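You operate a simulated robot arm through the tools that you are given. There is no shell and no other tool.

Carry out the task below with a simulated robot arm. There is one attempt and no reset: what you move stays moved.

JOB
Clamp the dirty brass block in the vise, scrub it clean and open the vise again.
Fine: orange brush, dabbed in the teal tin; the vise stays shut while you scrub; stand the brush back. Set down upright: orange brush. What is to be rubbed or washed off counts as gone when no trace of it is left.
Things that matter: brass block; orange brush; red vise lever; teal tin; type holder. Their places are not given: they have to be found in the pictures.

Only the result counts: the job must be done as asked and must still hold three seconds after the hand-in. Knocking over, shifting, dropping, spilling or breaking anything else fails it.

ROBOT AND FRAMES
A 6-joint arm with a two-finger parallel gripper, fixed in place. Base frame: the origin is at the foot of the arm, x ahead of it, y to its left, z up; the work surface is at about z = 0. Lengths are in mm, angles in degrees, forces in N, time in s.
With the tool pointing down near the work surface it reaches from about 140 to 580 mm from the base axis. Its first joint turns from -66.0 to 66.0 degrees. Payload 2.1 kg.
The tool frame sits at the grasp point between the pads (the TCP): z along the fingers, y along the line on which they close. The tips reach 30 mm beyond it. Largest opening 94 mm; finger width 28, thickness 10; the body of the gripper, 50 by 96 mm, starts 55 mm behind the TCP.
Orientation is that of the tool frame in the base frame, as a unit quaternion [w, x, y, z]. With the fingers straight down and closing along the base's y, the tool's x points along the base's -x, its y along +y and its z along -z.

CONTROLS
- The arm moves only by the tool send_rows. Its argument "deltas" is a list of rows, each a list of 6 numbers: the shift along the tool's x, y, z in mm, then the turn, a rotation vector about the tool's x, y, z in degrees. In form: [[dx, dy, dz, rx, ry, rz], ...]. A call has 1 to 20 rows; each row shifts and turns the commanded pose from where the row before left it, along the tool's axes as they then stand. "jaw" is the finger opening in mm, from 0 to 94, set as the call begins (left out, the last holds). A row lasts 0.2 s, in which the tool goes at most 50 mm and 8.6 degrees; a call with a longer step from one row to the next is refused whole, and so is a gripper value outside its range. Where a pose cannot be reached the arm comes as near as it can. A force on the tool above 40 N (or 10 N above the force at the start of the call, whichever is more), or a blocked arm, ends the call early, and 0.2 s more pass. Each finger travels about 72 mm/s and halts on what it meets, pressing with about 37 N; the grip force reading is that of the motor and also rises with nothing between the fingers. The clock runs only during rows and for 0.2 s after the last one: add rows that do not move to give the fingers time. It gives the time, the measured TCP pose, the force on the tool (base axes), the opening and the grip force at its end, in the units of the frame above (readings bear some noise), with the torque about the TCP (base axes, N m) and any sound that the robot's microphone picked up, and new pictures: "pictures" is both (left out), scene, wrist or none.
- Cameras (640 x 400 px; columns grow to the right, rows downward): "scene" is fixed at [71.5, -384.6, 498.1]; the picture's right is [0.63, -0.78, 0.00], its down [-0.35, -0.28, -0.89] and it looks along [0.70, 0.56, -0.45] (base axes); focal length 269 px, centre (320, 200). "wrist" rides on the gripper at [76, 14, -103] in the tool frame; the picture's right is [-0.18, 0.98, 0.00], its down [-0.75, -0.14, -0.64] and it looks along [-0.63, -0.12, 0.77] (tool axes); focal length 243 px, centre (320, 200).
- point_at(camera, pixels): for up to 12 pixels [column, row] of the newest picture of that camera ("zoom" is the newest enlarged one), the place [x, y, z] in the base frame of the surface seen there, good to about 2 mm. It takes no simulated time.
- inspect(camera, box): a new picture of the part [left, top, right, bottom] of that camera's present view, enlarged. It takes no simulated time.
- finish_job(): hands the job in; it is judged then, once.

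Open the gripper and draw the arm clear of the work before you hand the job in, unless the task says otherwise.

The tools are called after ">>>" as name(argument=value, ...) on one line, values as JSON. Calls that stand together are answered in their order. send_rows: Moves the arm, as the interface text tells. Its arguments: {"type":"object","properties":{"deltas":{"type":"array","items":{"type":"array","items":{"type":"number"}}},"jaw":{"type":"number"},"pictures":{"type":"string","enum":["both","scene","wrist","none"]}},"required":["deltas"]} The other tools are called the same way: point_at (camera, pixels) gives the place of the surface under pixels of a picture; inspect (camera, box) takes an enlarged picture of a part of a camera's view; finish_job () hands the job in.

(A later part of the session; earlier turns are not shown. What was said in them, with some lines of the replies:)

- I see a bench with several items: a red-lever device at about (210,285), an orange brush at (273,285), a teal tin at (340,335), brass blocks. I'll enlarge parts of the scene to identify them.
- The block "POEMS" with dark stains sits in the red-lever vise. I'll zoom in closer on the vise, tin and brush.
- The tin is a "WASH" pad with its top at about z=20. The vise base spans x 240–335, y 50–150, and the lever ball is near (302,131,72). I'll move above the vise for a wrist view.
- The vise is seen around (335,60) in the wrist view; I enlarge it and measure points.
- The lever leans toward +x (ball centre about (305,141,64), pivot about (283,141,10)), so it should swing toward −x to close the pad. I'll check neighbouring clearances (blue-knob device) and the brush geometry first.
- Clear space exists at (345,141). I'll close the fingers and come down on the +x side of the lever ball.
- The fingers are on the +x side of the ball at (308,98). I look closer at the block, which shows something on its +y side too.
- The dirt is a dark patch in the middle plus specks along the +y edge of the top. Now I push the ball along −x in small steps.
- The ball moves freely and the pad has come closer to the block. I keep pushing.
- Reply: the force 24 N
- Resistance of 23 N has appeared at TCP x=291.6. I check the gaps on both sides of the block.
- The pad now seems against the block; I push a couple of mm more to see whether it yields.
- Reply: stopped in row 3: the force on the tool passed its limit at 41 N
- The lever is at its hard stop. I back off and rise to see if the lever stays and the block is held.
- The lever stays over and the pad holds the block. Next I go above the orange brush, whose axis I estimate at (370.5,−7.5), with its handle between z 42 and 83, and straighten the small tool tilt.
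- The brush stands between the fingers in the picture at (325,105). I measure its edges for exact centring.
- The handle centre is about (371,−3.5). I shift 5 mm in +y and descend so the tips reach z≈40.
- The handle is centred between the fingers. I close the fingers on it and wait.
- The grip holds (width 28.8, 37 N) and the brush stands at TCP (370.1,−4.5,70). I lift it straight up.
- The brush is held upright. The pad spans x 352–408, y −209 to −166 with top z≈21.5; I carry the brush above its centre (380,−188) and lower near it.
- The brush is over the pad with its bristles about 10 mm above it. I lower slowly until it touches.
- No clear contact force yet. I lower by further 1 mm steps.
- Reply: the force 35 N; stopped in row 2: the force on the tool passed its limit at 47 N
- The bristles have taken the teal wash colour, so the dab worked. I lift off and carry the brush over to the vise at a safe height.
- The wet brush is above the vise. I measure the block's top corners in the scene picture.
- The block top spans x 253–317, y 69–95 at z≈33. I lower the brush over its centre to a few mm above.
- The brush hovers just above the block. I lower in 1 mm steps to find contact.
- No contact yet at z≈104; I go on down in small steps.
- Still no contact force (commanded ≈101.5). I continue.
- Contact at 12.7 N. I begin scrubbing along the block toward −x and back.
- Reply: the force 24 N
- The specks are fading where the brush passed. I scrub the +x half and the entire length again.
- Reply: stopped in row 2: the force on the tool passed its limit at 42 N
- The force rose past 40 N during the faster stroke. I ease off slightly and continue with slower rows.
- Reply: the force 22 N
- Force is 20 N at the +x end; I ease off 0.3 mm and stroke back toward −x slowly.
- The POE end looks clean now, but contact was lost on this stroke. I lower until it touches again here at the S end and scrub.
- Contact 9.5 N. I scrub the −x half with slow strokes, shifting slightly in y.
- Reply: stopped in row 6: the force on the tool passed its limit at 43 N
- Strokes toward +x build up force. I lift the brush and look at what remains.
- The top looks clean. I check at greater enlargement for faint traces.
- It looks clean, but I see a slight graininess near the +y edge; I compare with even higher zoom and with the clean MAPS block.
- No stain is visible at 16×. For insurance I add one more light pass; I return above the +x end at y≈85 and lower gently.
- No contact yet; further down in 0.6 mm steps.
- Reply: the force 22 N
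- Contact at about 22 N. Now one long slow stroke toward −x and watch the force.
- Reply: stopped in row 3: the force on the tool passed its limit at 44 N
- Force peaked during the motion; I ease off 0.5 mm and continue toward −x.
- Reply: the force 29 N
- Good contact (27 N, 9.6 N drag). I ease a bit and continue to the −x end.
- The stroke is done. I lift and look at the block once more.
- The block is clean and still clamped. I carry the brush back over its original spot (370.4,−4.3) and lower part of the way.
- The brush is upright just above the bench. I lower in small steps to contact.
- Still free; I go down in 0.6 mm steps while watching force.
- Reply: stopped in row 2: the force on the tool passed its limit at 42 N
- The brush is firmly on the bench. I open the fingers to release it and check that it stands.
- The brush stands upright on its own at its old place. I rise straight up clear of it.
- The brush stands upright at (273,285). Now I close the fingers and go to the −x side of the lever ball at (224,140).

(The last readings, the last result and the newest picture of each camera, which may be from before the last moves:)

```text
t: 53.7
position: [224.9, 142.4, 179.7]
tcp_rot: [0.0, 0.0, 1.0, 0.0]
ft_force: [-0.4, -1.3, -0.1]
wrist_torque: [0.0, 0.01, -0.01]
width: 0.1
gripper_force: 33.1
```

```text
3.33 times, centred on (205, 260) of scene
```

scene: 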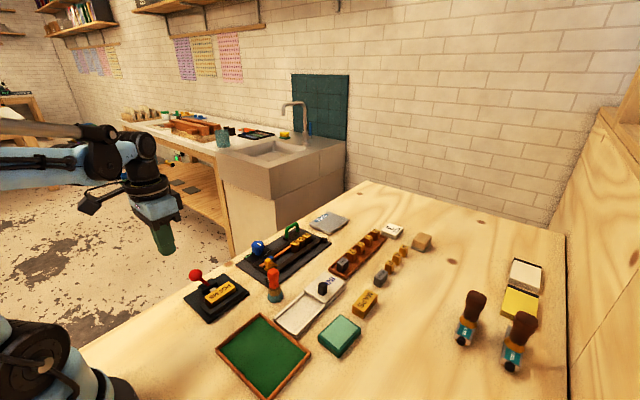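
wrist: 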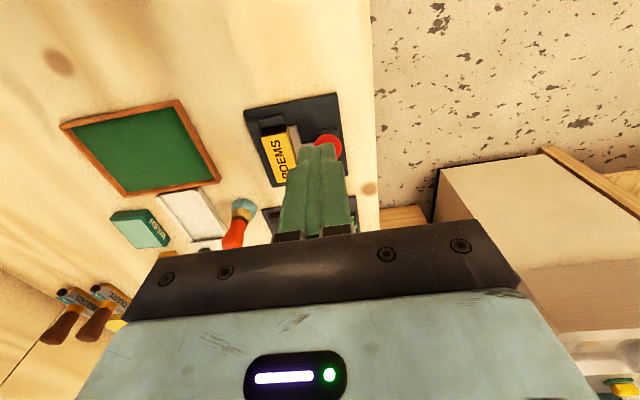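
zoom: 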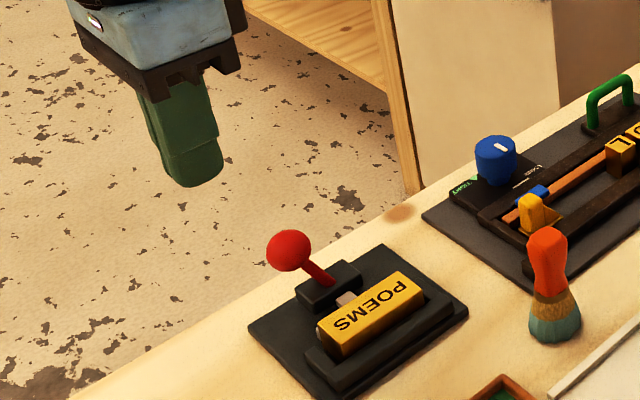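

The ball centre is about (265,139,65), so the fingers have ~13 mm clearance at x=225. I descend to z≈85.

>>> send_rows(deltas=[[0, -1, 25, 0, 0, 0], [0, -1, 25, 0, 0, 0], [0, 0, 25, 0, 0, 0], [0, 0, 19, 0, 0, 0], [0, 0, 0, 0, 0, 0]])

>>> inspect(camera="scene", box=[150, 220, 260, 320])

```text
t: 54.9
position: [225.9, 138.0, 83.4]
tcp_rot: [0.0, 0.001, 1.0, 0.0]
ft_force: [0.5, -0.5, 0.6]
wrist_torque: [0.05, 0.01, 0.04]
width: 0.0
gripper_force: 33.0
```

scene: 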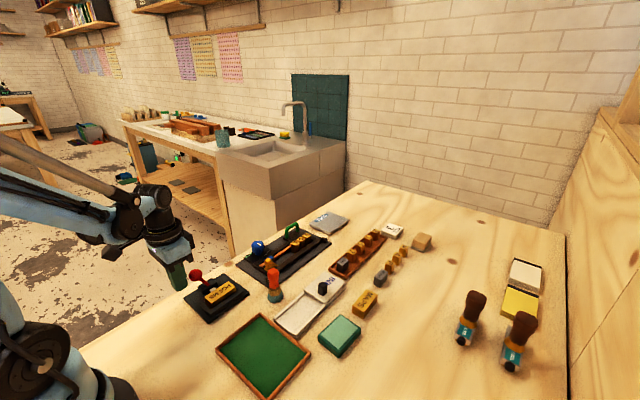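
wrist: 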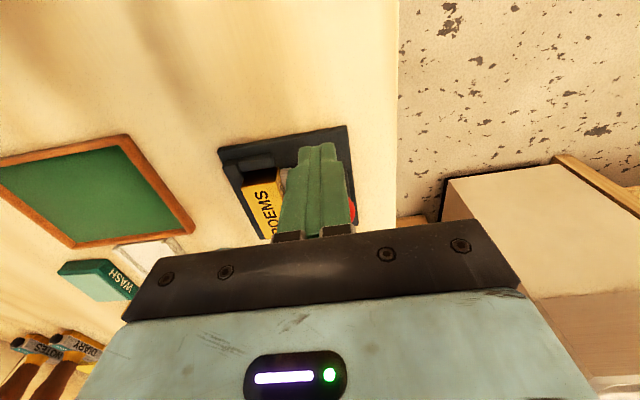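

```text
4.00 times, centred on (205, 270) of scene
```

zoom: 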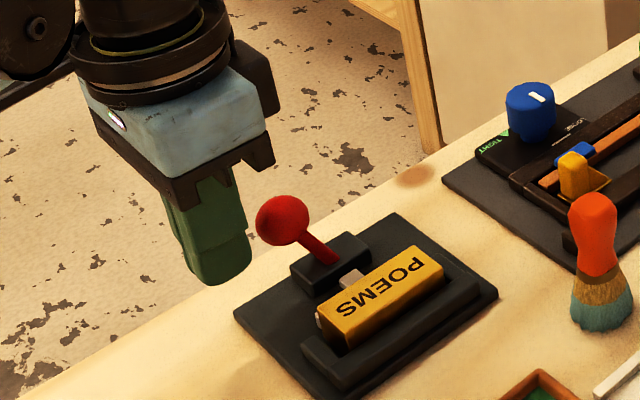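

The fingers are beside the ball. I push the lever toward +x in steps.

>>> send_rows(deltas=[[-6, 1, 0, 0, 0, 0], [-6, 0.5, 0, 0, 0, 0], [-5, 0, 0, 0, 0, 0], [-5, 0, 0, 0, 0, 0], [-5, 0, 0, 0, 0, 0], [-5, 0, 0, 0, 0, 0], [-5, 0, 0, 0, 0, 0], [-5, 0, 0, 0, 0, 0], [-4, 0, 0, 0, 0, 0], [0, 0, 0, 0, 0, 0]])

>>> inspect(camera="scene", box=[150, 220, 260, 320])

```text
t: 57.1
position: [274.0, 138.4, 84.8]
tcp_rot: [0.001, 0.001, 1.0, -0.001]
ft_force: [-0.2, 0.1, 0.2]
wrist_torque: [-0.01, 0.03, -0.02]
width: 0.0
gripper_force: 32.9
```

scene: 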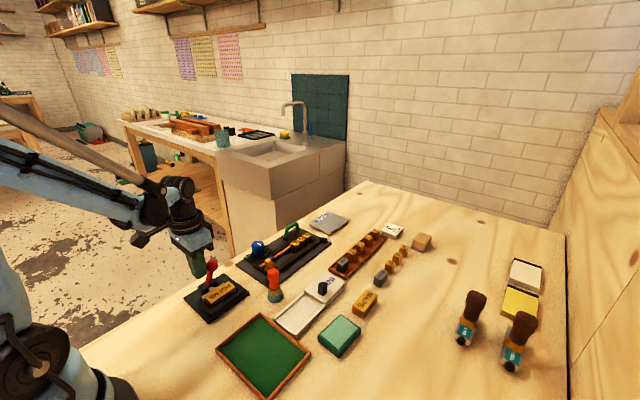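
wrist: 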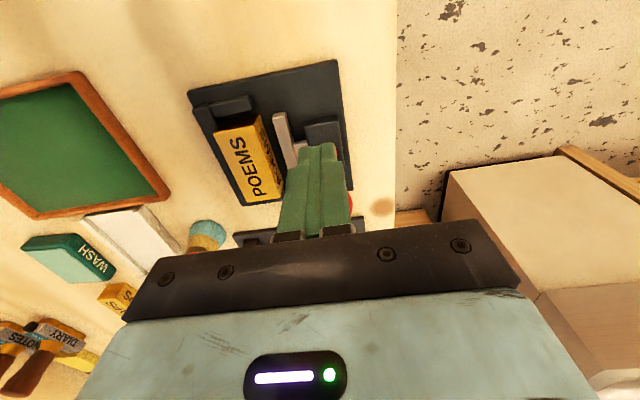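

```text
4.00 times, centred on (205, 270) of scene
```

zoom: 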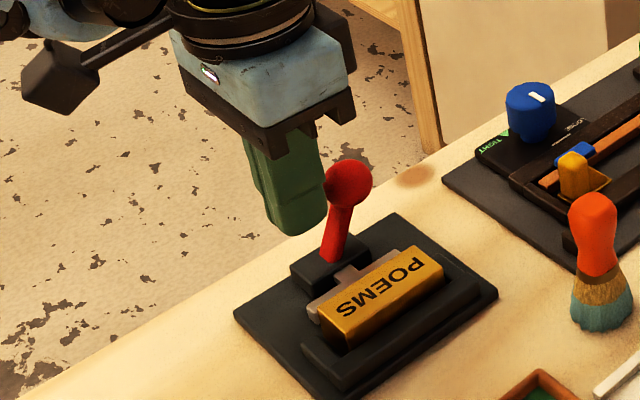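

The lever has swung over and the pad has retracted. I push a few more mm gently to reach the open stop.

>>> send_rows(deltas=[[-2, 0, 0, 0, 0, 0], [-2, 0, 0, 0, 0, 0], [-1, 0, 0, 0, 0, 0], [0, 0, 0, 0, 0, 0]])

>>> point_at(camera="scene", pixels=[[211, 265]])

>>> inspect(camera="scene", box=[180, 250, 260, 330])

```text
t: 58.1
position: [278.2, 139.5, 84.9]
tcp_rot: [0.0, 0.0, 1.0, 0.0]
ft_force: [-2.1, -2.0, 0.4]
wrist_torque: [0.0, 0.06, -0.03]
width: 0.0
gripper_force: 32.8
```

scene: 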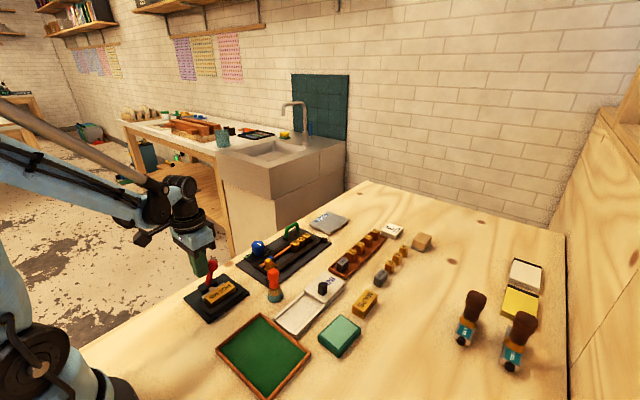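
wrist: 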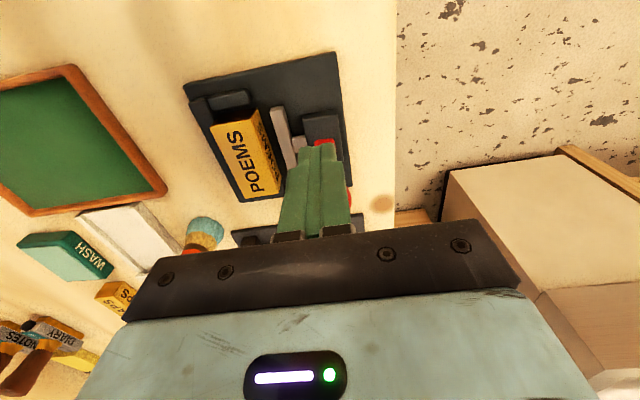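

```text
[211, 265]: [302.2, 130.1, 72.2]
```

```text
5.00 times, centred on (220, 290) of scene
```

zoom: 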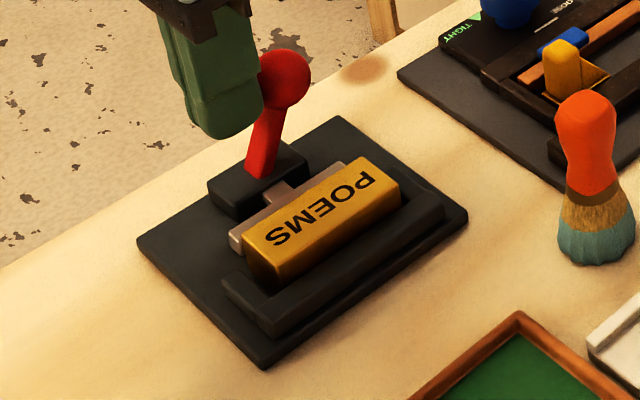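

The ball is back at its original place ((302,130,72) as at the start). One more mm to confirm the stop, then I back off and withdraw.

>>> send_rows(deltas=[[-1, 0, 0, 0, 0, 0], [0, 0, 0, 0, 0, 0]], pictures="none")

>>> send_rows(deltas=[[6, 0, 0, 0, 0, 0], [15, 0, 0, 0, 0, 0], [15, 0, 0, 0, 0, 0], [0, 0, -30, 0, 0, 0], [0, 0, -40, 0, 0, 0], [0, 0, -40, 0, 0, 0], [0, -20, -40, 0, 0, 0], [0, -20, -30, 0, 0, 0], [0, 0, 0, 0, 0, 0]], jaw=0)

>>> inspect(camera="scene", box=[180, 250, 260, 330])

>>> inspect(camera="scene", box=[240, 210, 480, 370])

```text
t: 58.7
position: [278.7, 140.0, 84.8]
tcp_rot: [-0.001, 0.001, 1.0, -0.001]
ft_force: [-11.4, -1.5, -4.7]
wrist_torque: [-0.03, 0.33, -0.03]
width: 0.0
gripper_force: 33.3
```

```text
t: 60.7
position: [243.8, 98.9, 267.6]
tcp_rot: [0.001, 0.001, 1.0, 0.0]
ft_force: [0.0, 0.1, -1.0]
wrist_torque: [0.0, -0.03, 0.0]
width: 0.1
gripper_force: 33.0
```

scene: 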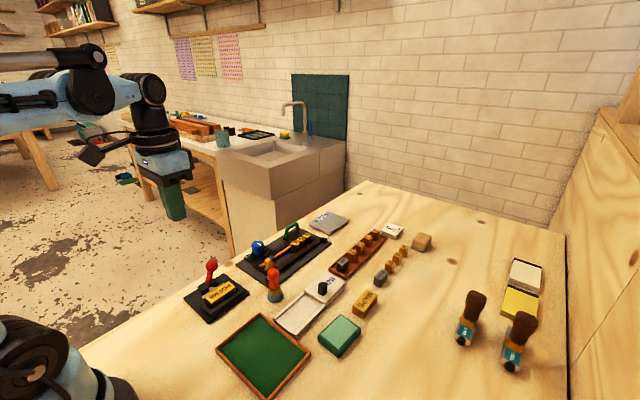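
wrist: 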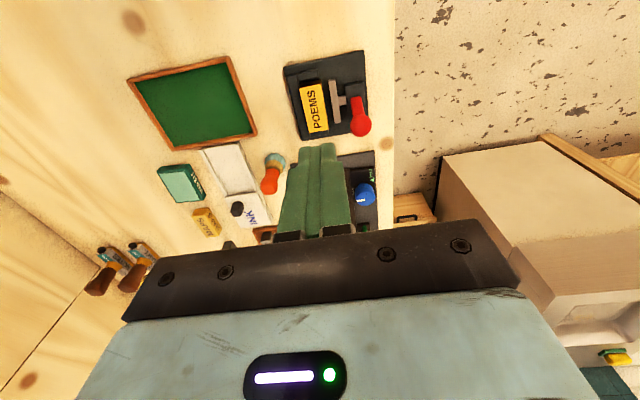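

```text
5.00 times, centred on (220, 290) of scene
```

zoom: 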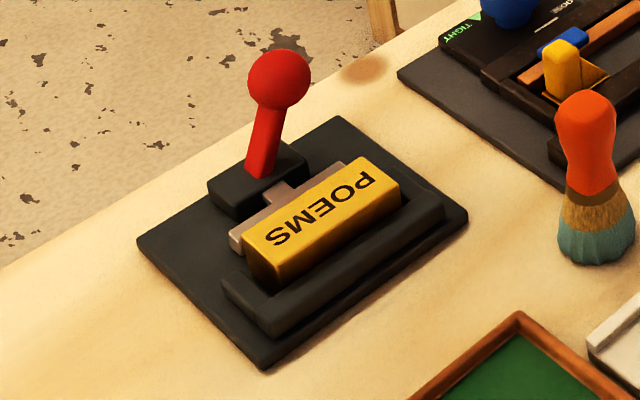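

```text
2.50 times, centred on (360, 290) of scene
```

zoom: 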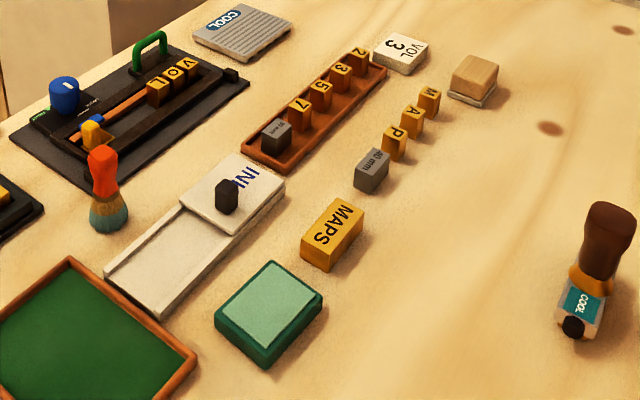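

Everything stands in place: lever open, block clean, brush upright. I take one last close look at the block from the wrist view, then open the gripper and raise the arm.

>>> send_rows(deltas=[[0, 0, -20, 0, 0, 0], [0, 0, 0, 0, 0, 0], [0, 0, 0, 0, 0, 0], [0, 0, 0, 0, 0, 0], [0, 0, 0, 0, 0, 0]], jaw=94)

>>> inspect(camera="wrist", box=[280, 70, 350, 130])

>>> inspect(camera="scene", box=[200, 275, 240, 300])

>>> point_at(camera="scene", pixels=[[340.7, 317], [356, 328], [338.2, 347.5], [323, 334.6], [273, 270], [273, 280], [273, 287], [273, 293]])

```text
t: 61.9
position: [244.4, 99.3, 285.9]
tcp_rot: [0.001, 0.001, 1.0, 0.0]
ft_force: [0.2, 0.2, 0.3]
wrist_torque: [0.0, 0.02, -0.05]
width: 94.2
gripper_force: 0.1
```

scene: 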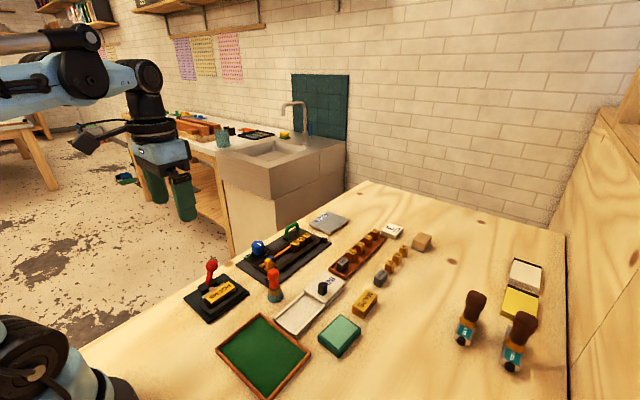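
wrist: 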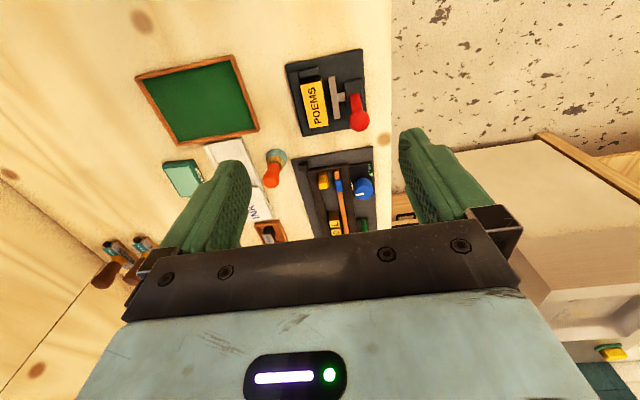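

```text
6.67 times, centred on (315, 100) of wrist
```

zoom: 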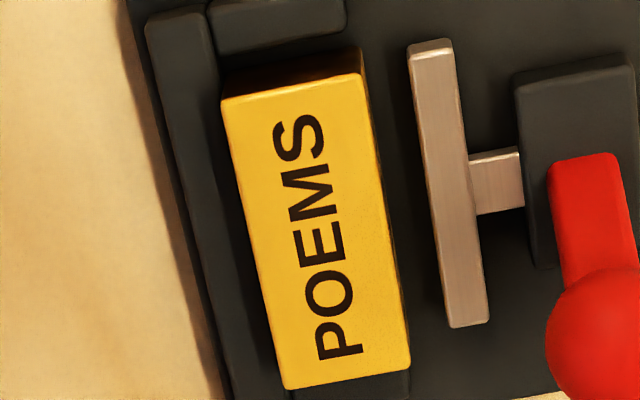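

```text
16.00 times, centred on (220, 288) of scene
```

zoom: 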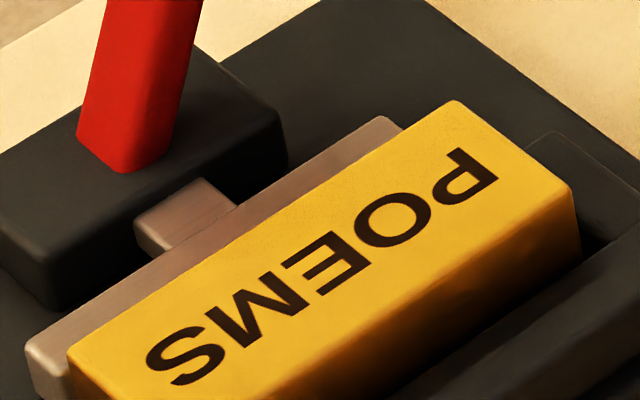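

```text
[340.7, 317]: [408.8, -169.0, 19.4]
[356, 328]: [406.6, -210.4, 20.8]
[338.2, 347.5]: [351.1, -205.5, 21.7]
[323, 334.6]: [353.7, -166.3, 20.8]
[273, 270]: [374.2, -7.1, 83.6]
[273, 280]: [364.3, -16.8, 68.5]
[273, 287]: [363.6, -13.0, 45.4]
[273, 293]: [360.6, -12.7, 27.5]
```

The block shows letters only, though a faint grain is visible near the P; I zoom in further to make sure it is no residue, comparing with the MAPS block.

>>> inspect(camera="scene", box=[220, 278, 236, 288])

>>> inspect(camera="scene", box=[204, 286, 220, 296])

>>> inspect(camera="scene", box=[356, 290, 380, 305])

>>> inspect(camera="wrist", box=[305, 95, 329, 110])

```text
16.00 times, centred on (228, 283) of scene
```

zoom: 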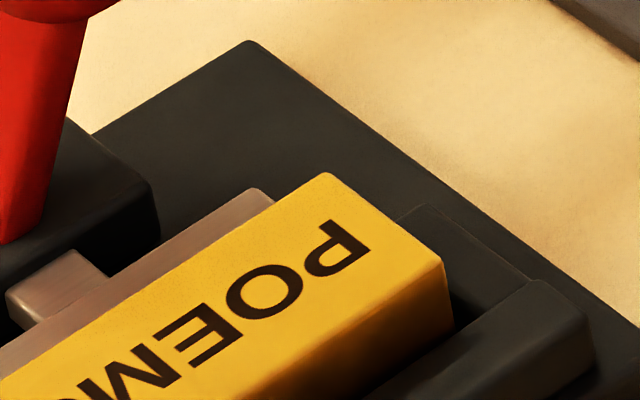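

```text
16.00 times, centred on (212, 291) of scene
```

zoom: 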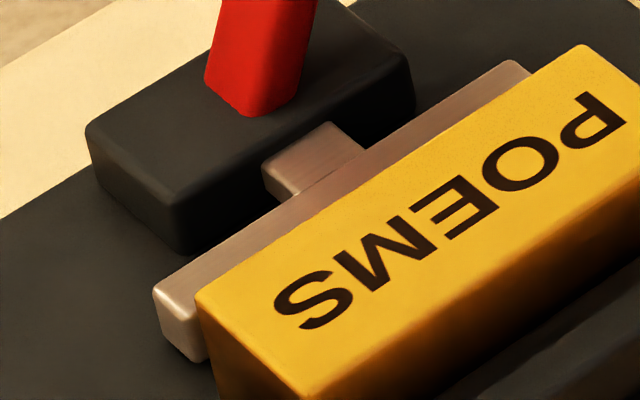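

```text
16.00 times, centred on (368, 298) of scene
```

zoom: 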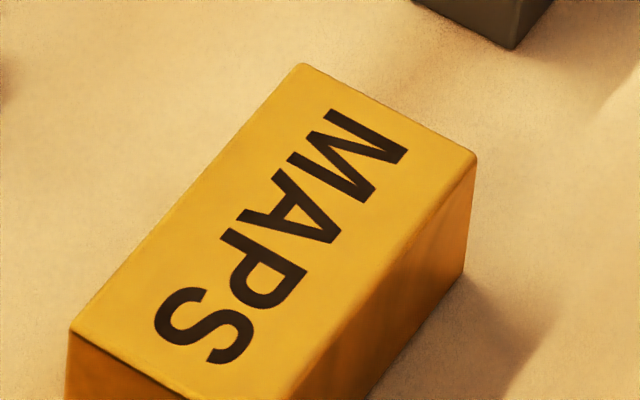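

```text
16.00 times, centred on (317, 102) of wrist
```

zoom: 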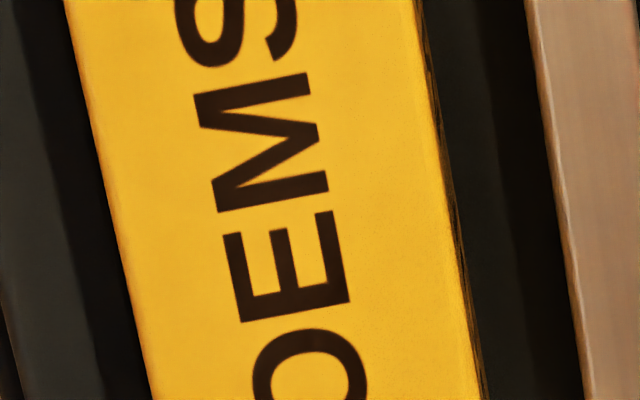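

The grain looks like shadow noise, but I'd like a closer wrist-camera look before handing in. I move the camera nearer, keeping the fingers above and beside the vise.

>>> send_rows(deltas=[[-40.3, -12, 0, 0, 0, 0], [-40.3, -12, 0, 0, 0, 0], [0, 0, 35, 0, 0, 0], [0, 0, 35, 0, 0, 0], [0, 0, 35, 0, 0, 0], [0, 0, 30, 0, 0, 0], [0, 0, 25, 0, 0, 0], [0, 0, 0, 0, 0, 0]], jaw=0)

>>> inspect(camera="wrist", box=[260, 0, 400, 100])

```text
t: 63.7
position: [320.7, 75.2, 124.5]
tcp_rot: [0.0, 0.001, 1.0, 0.0]
ft_force: [-0.2, -0.3, 0.4]
wrist_torque: [0.0, -0.05, -0.03]
width: 0.1
gripper_force: 33.2
```

scene: 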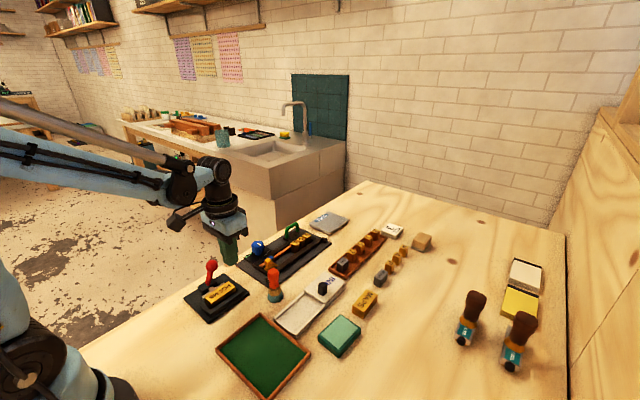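
wrist: 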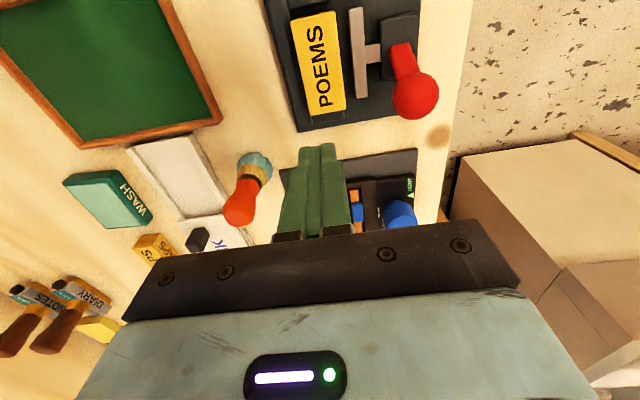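

```text
4.00 times, centred on (330, 50) of wrist
```

zoom: 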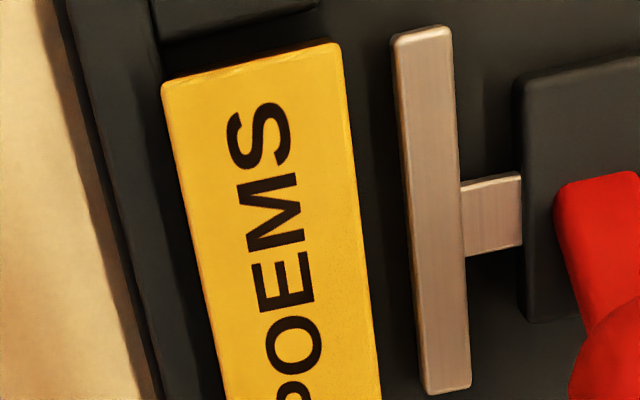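

The whole top is visible; I zoom to the former speck zone on each part at full magnification.

>>> inspect(camera="wrist", box=[288, 8, 344, 43])

>>> inspect(camera="wrist", box=[300, 38, 356, 73])

>>> inspect(camera="wrist", box=[300, 75, 356, 118])

```text
11.43 times, centred on (316, 26) of wrist
```

zoom: 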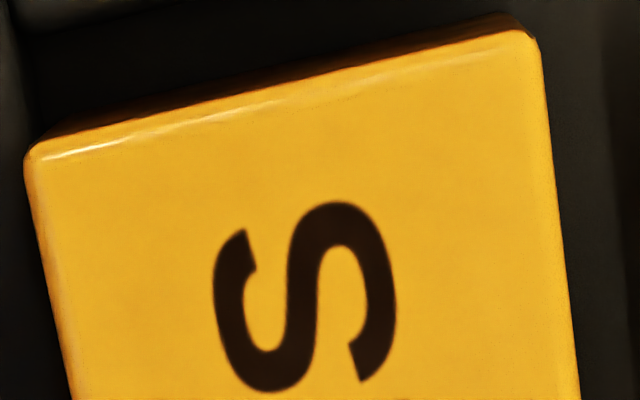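

```text
11.43 times, centred on (328, 56) of wrist
```

zoom: 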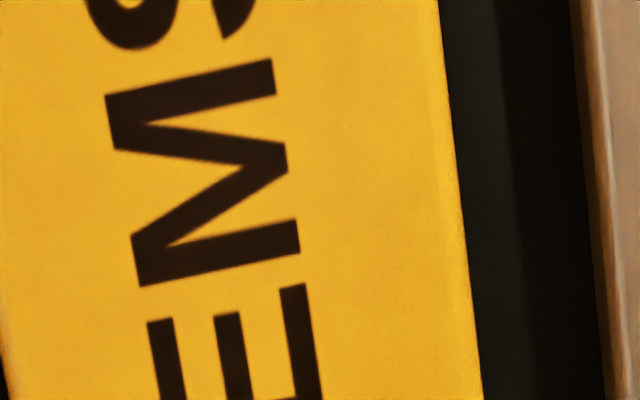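

```text
9.30 times, centred on (328, 96) of wrist
```

zoom: 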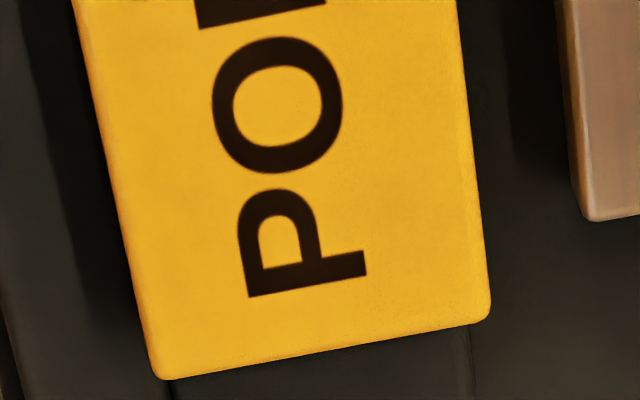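

No trace of dirt is left on the top. I raise the arm well clear and open the gripper.

>>> send_rows(deltas=[[0, 0, -30, 0, 0, 0], [0, 0, -40, 0, 0, 0], [0, 0, -40, 0, 0, 0], [0, 0, -40, 0, 0, 0], [0, 0, -40, 0, 0, 0], [0, 0, 0, 0, 0, 0]])

>>> send_rows(deltas=[[0, 0, 0, 0, 0, 0], [0, 0, 0, 0, 0, 0], [0, 0, 0, 0, 0, 0], [0, 0, 0, 0, 0, 0], [0, 0, 0, 0, 0, 0]], jaw=94)

>>> inspect(camera="scene", box=[180, 230, 340, 330])

```text
t: 65.1
position: [321.5, 77.4, 314.0]
tcp_rot: [0.002, 0.001, 1.0, 0.001]
ft_force: [-0.1, 0.2, 0.1]
wrist_torque: [-0.01, 0.01, 0.0]
width: 0.0
gripper_force: 33.0
```

scene: 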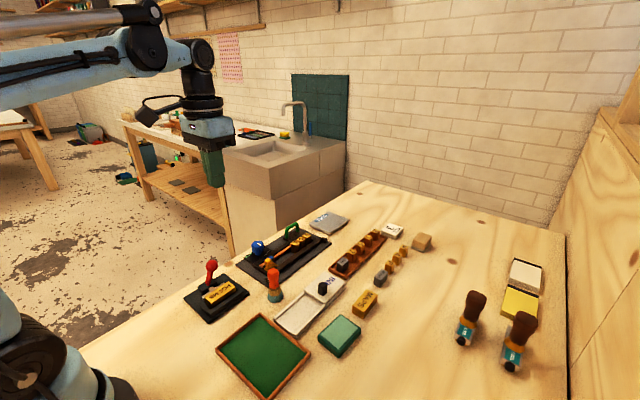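
wrist: 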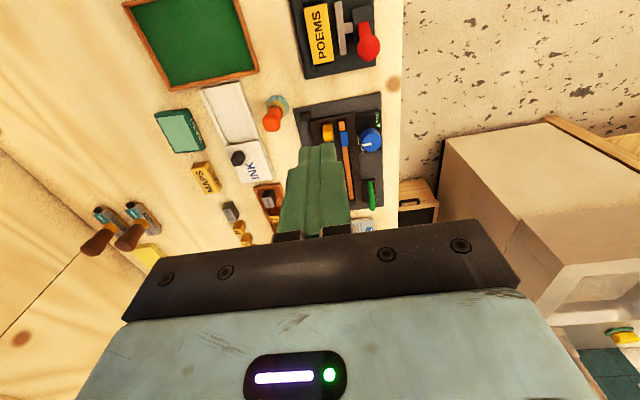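

```text
t: 66.3
position: [322.1, 76.6, 313.0]
tcp_rot: [0.0, 0.001, 1.0, 0.0]
ft_force: [0.0, 0.3, 0.3]
wrist_torque: [0.01, 0.01, 0.0]
width: 94.0
gripper_force: 0.1
```

scene: 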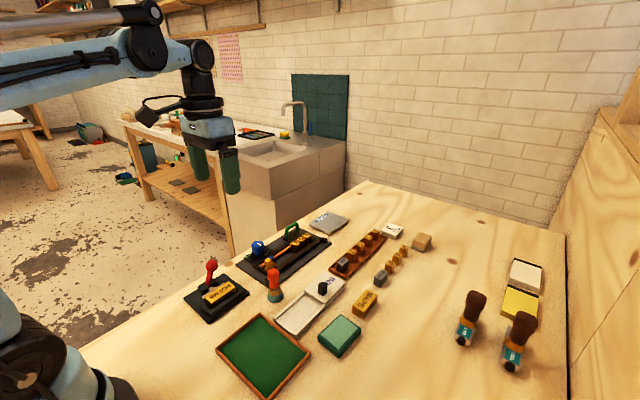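
wrist: 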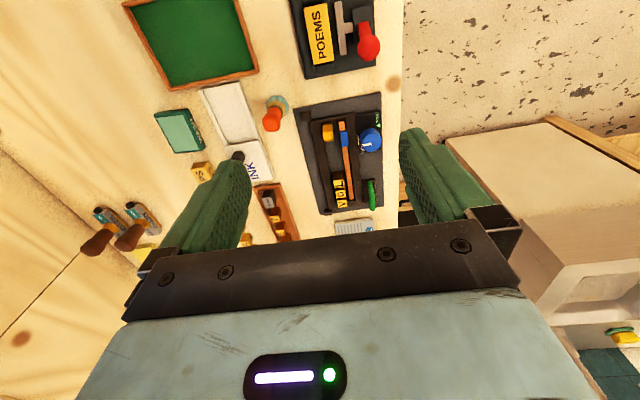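

```text
4.00 times, centred on (260, 280) of scene
```

zoom: 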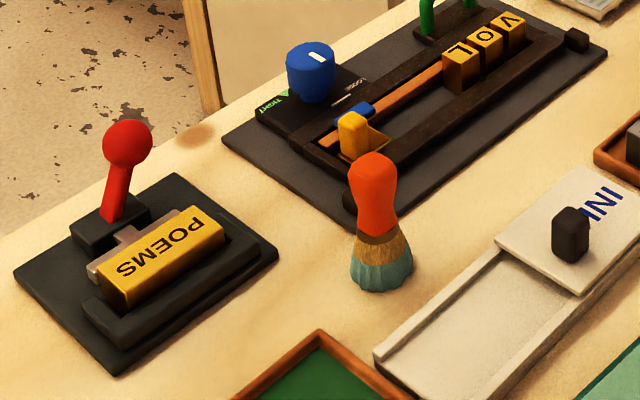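

The block is clean and lies in the open vise. The lever is back at its start position, the brush stands upright in its place, and the gripper is open and clear of the work. I hand in the job.

>>> finish_job()

```text
The job is handed in.
```

I handed the job in: the POEMS brass block is scrubbed clean and sits in the vise, which is open again.

- **Clamping:** I pushed the red lever to its stop before scrubbing. The vise stayed shut until the brush was back in its place.
- **Scrubbing:** I dabbed the orange brush once in the teal wash tin until the bristles took the colour, then made several passes over the top of the block. Close-up pictures afterwards show only the letters, with no stains or specks left. A few strokes stopped early when the force limit tripped, and I finished those with less pressure.
- **Brush:** It stands upright where I picked it up.
- **Vise:** I pushed the lever back to its starting position and the pad has drawn away from the block.
- **Everything else:** Nothing was knocked over or spilled, and I saw nothing else out of place in the last pictures. The gripper is open and raised well clear.
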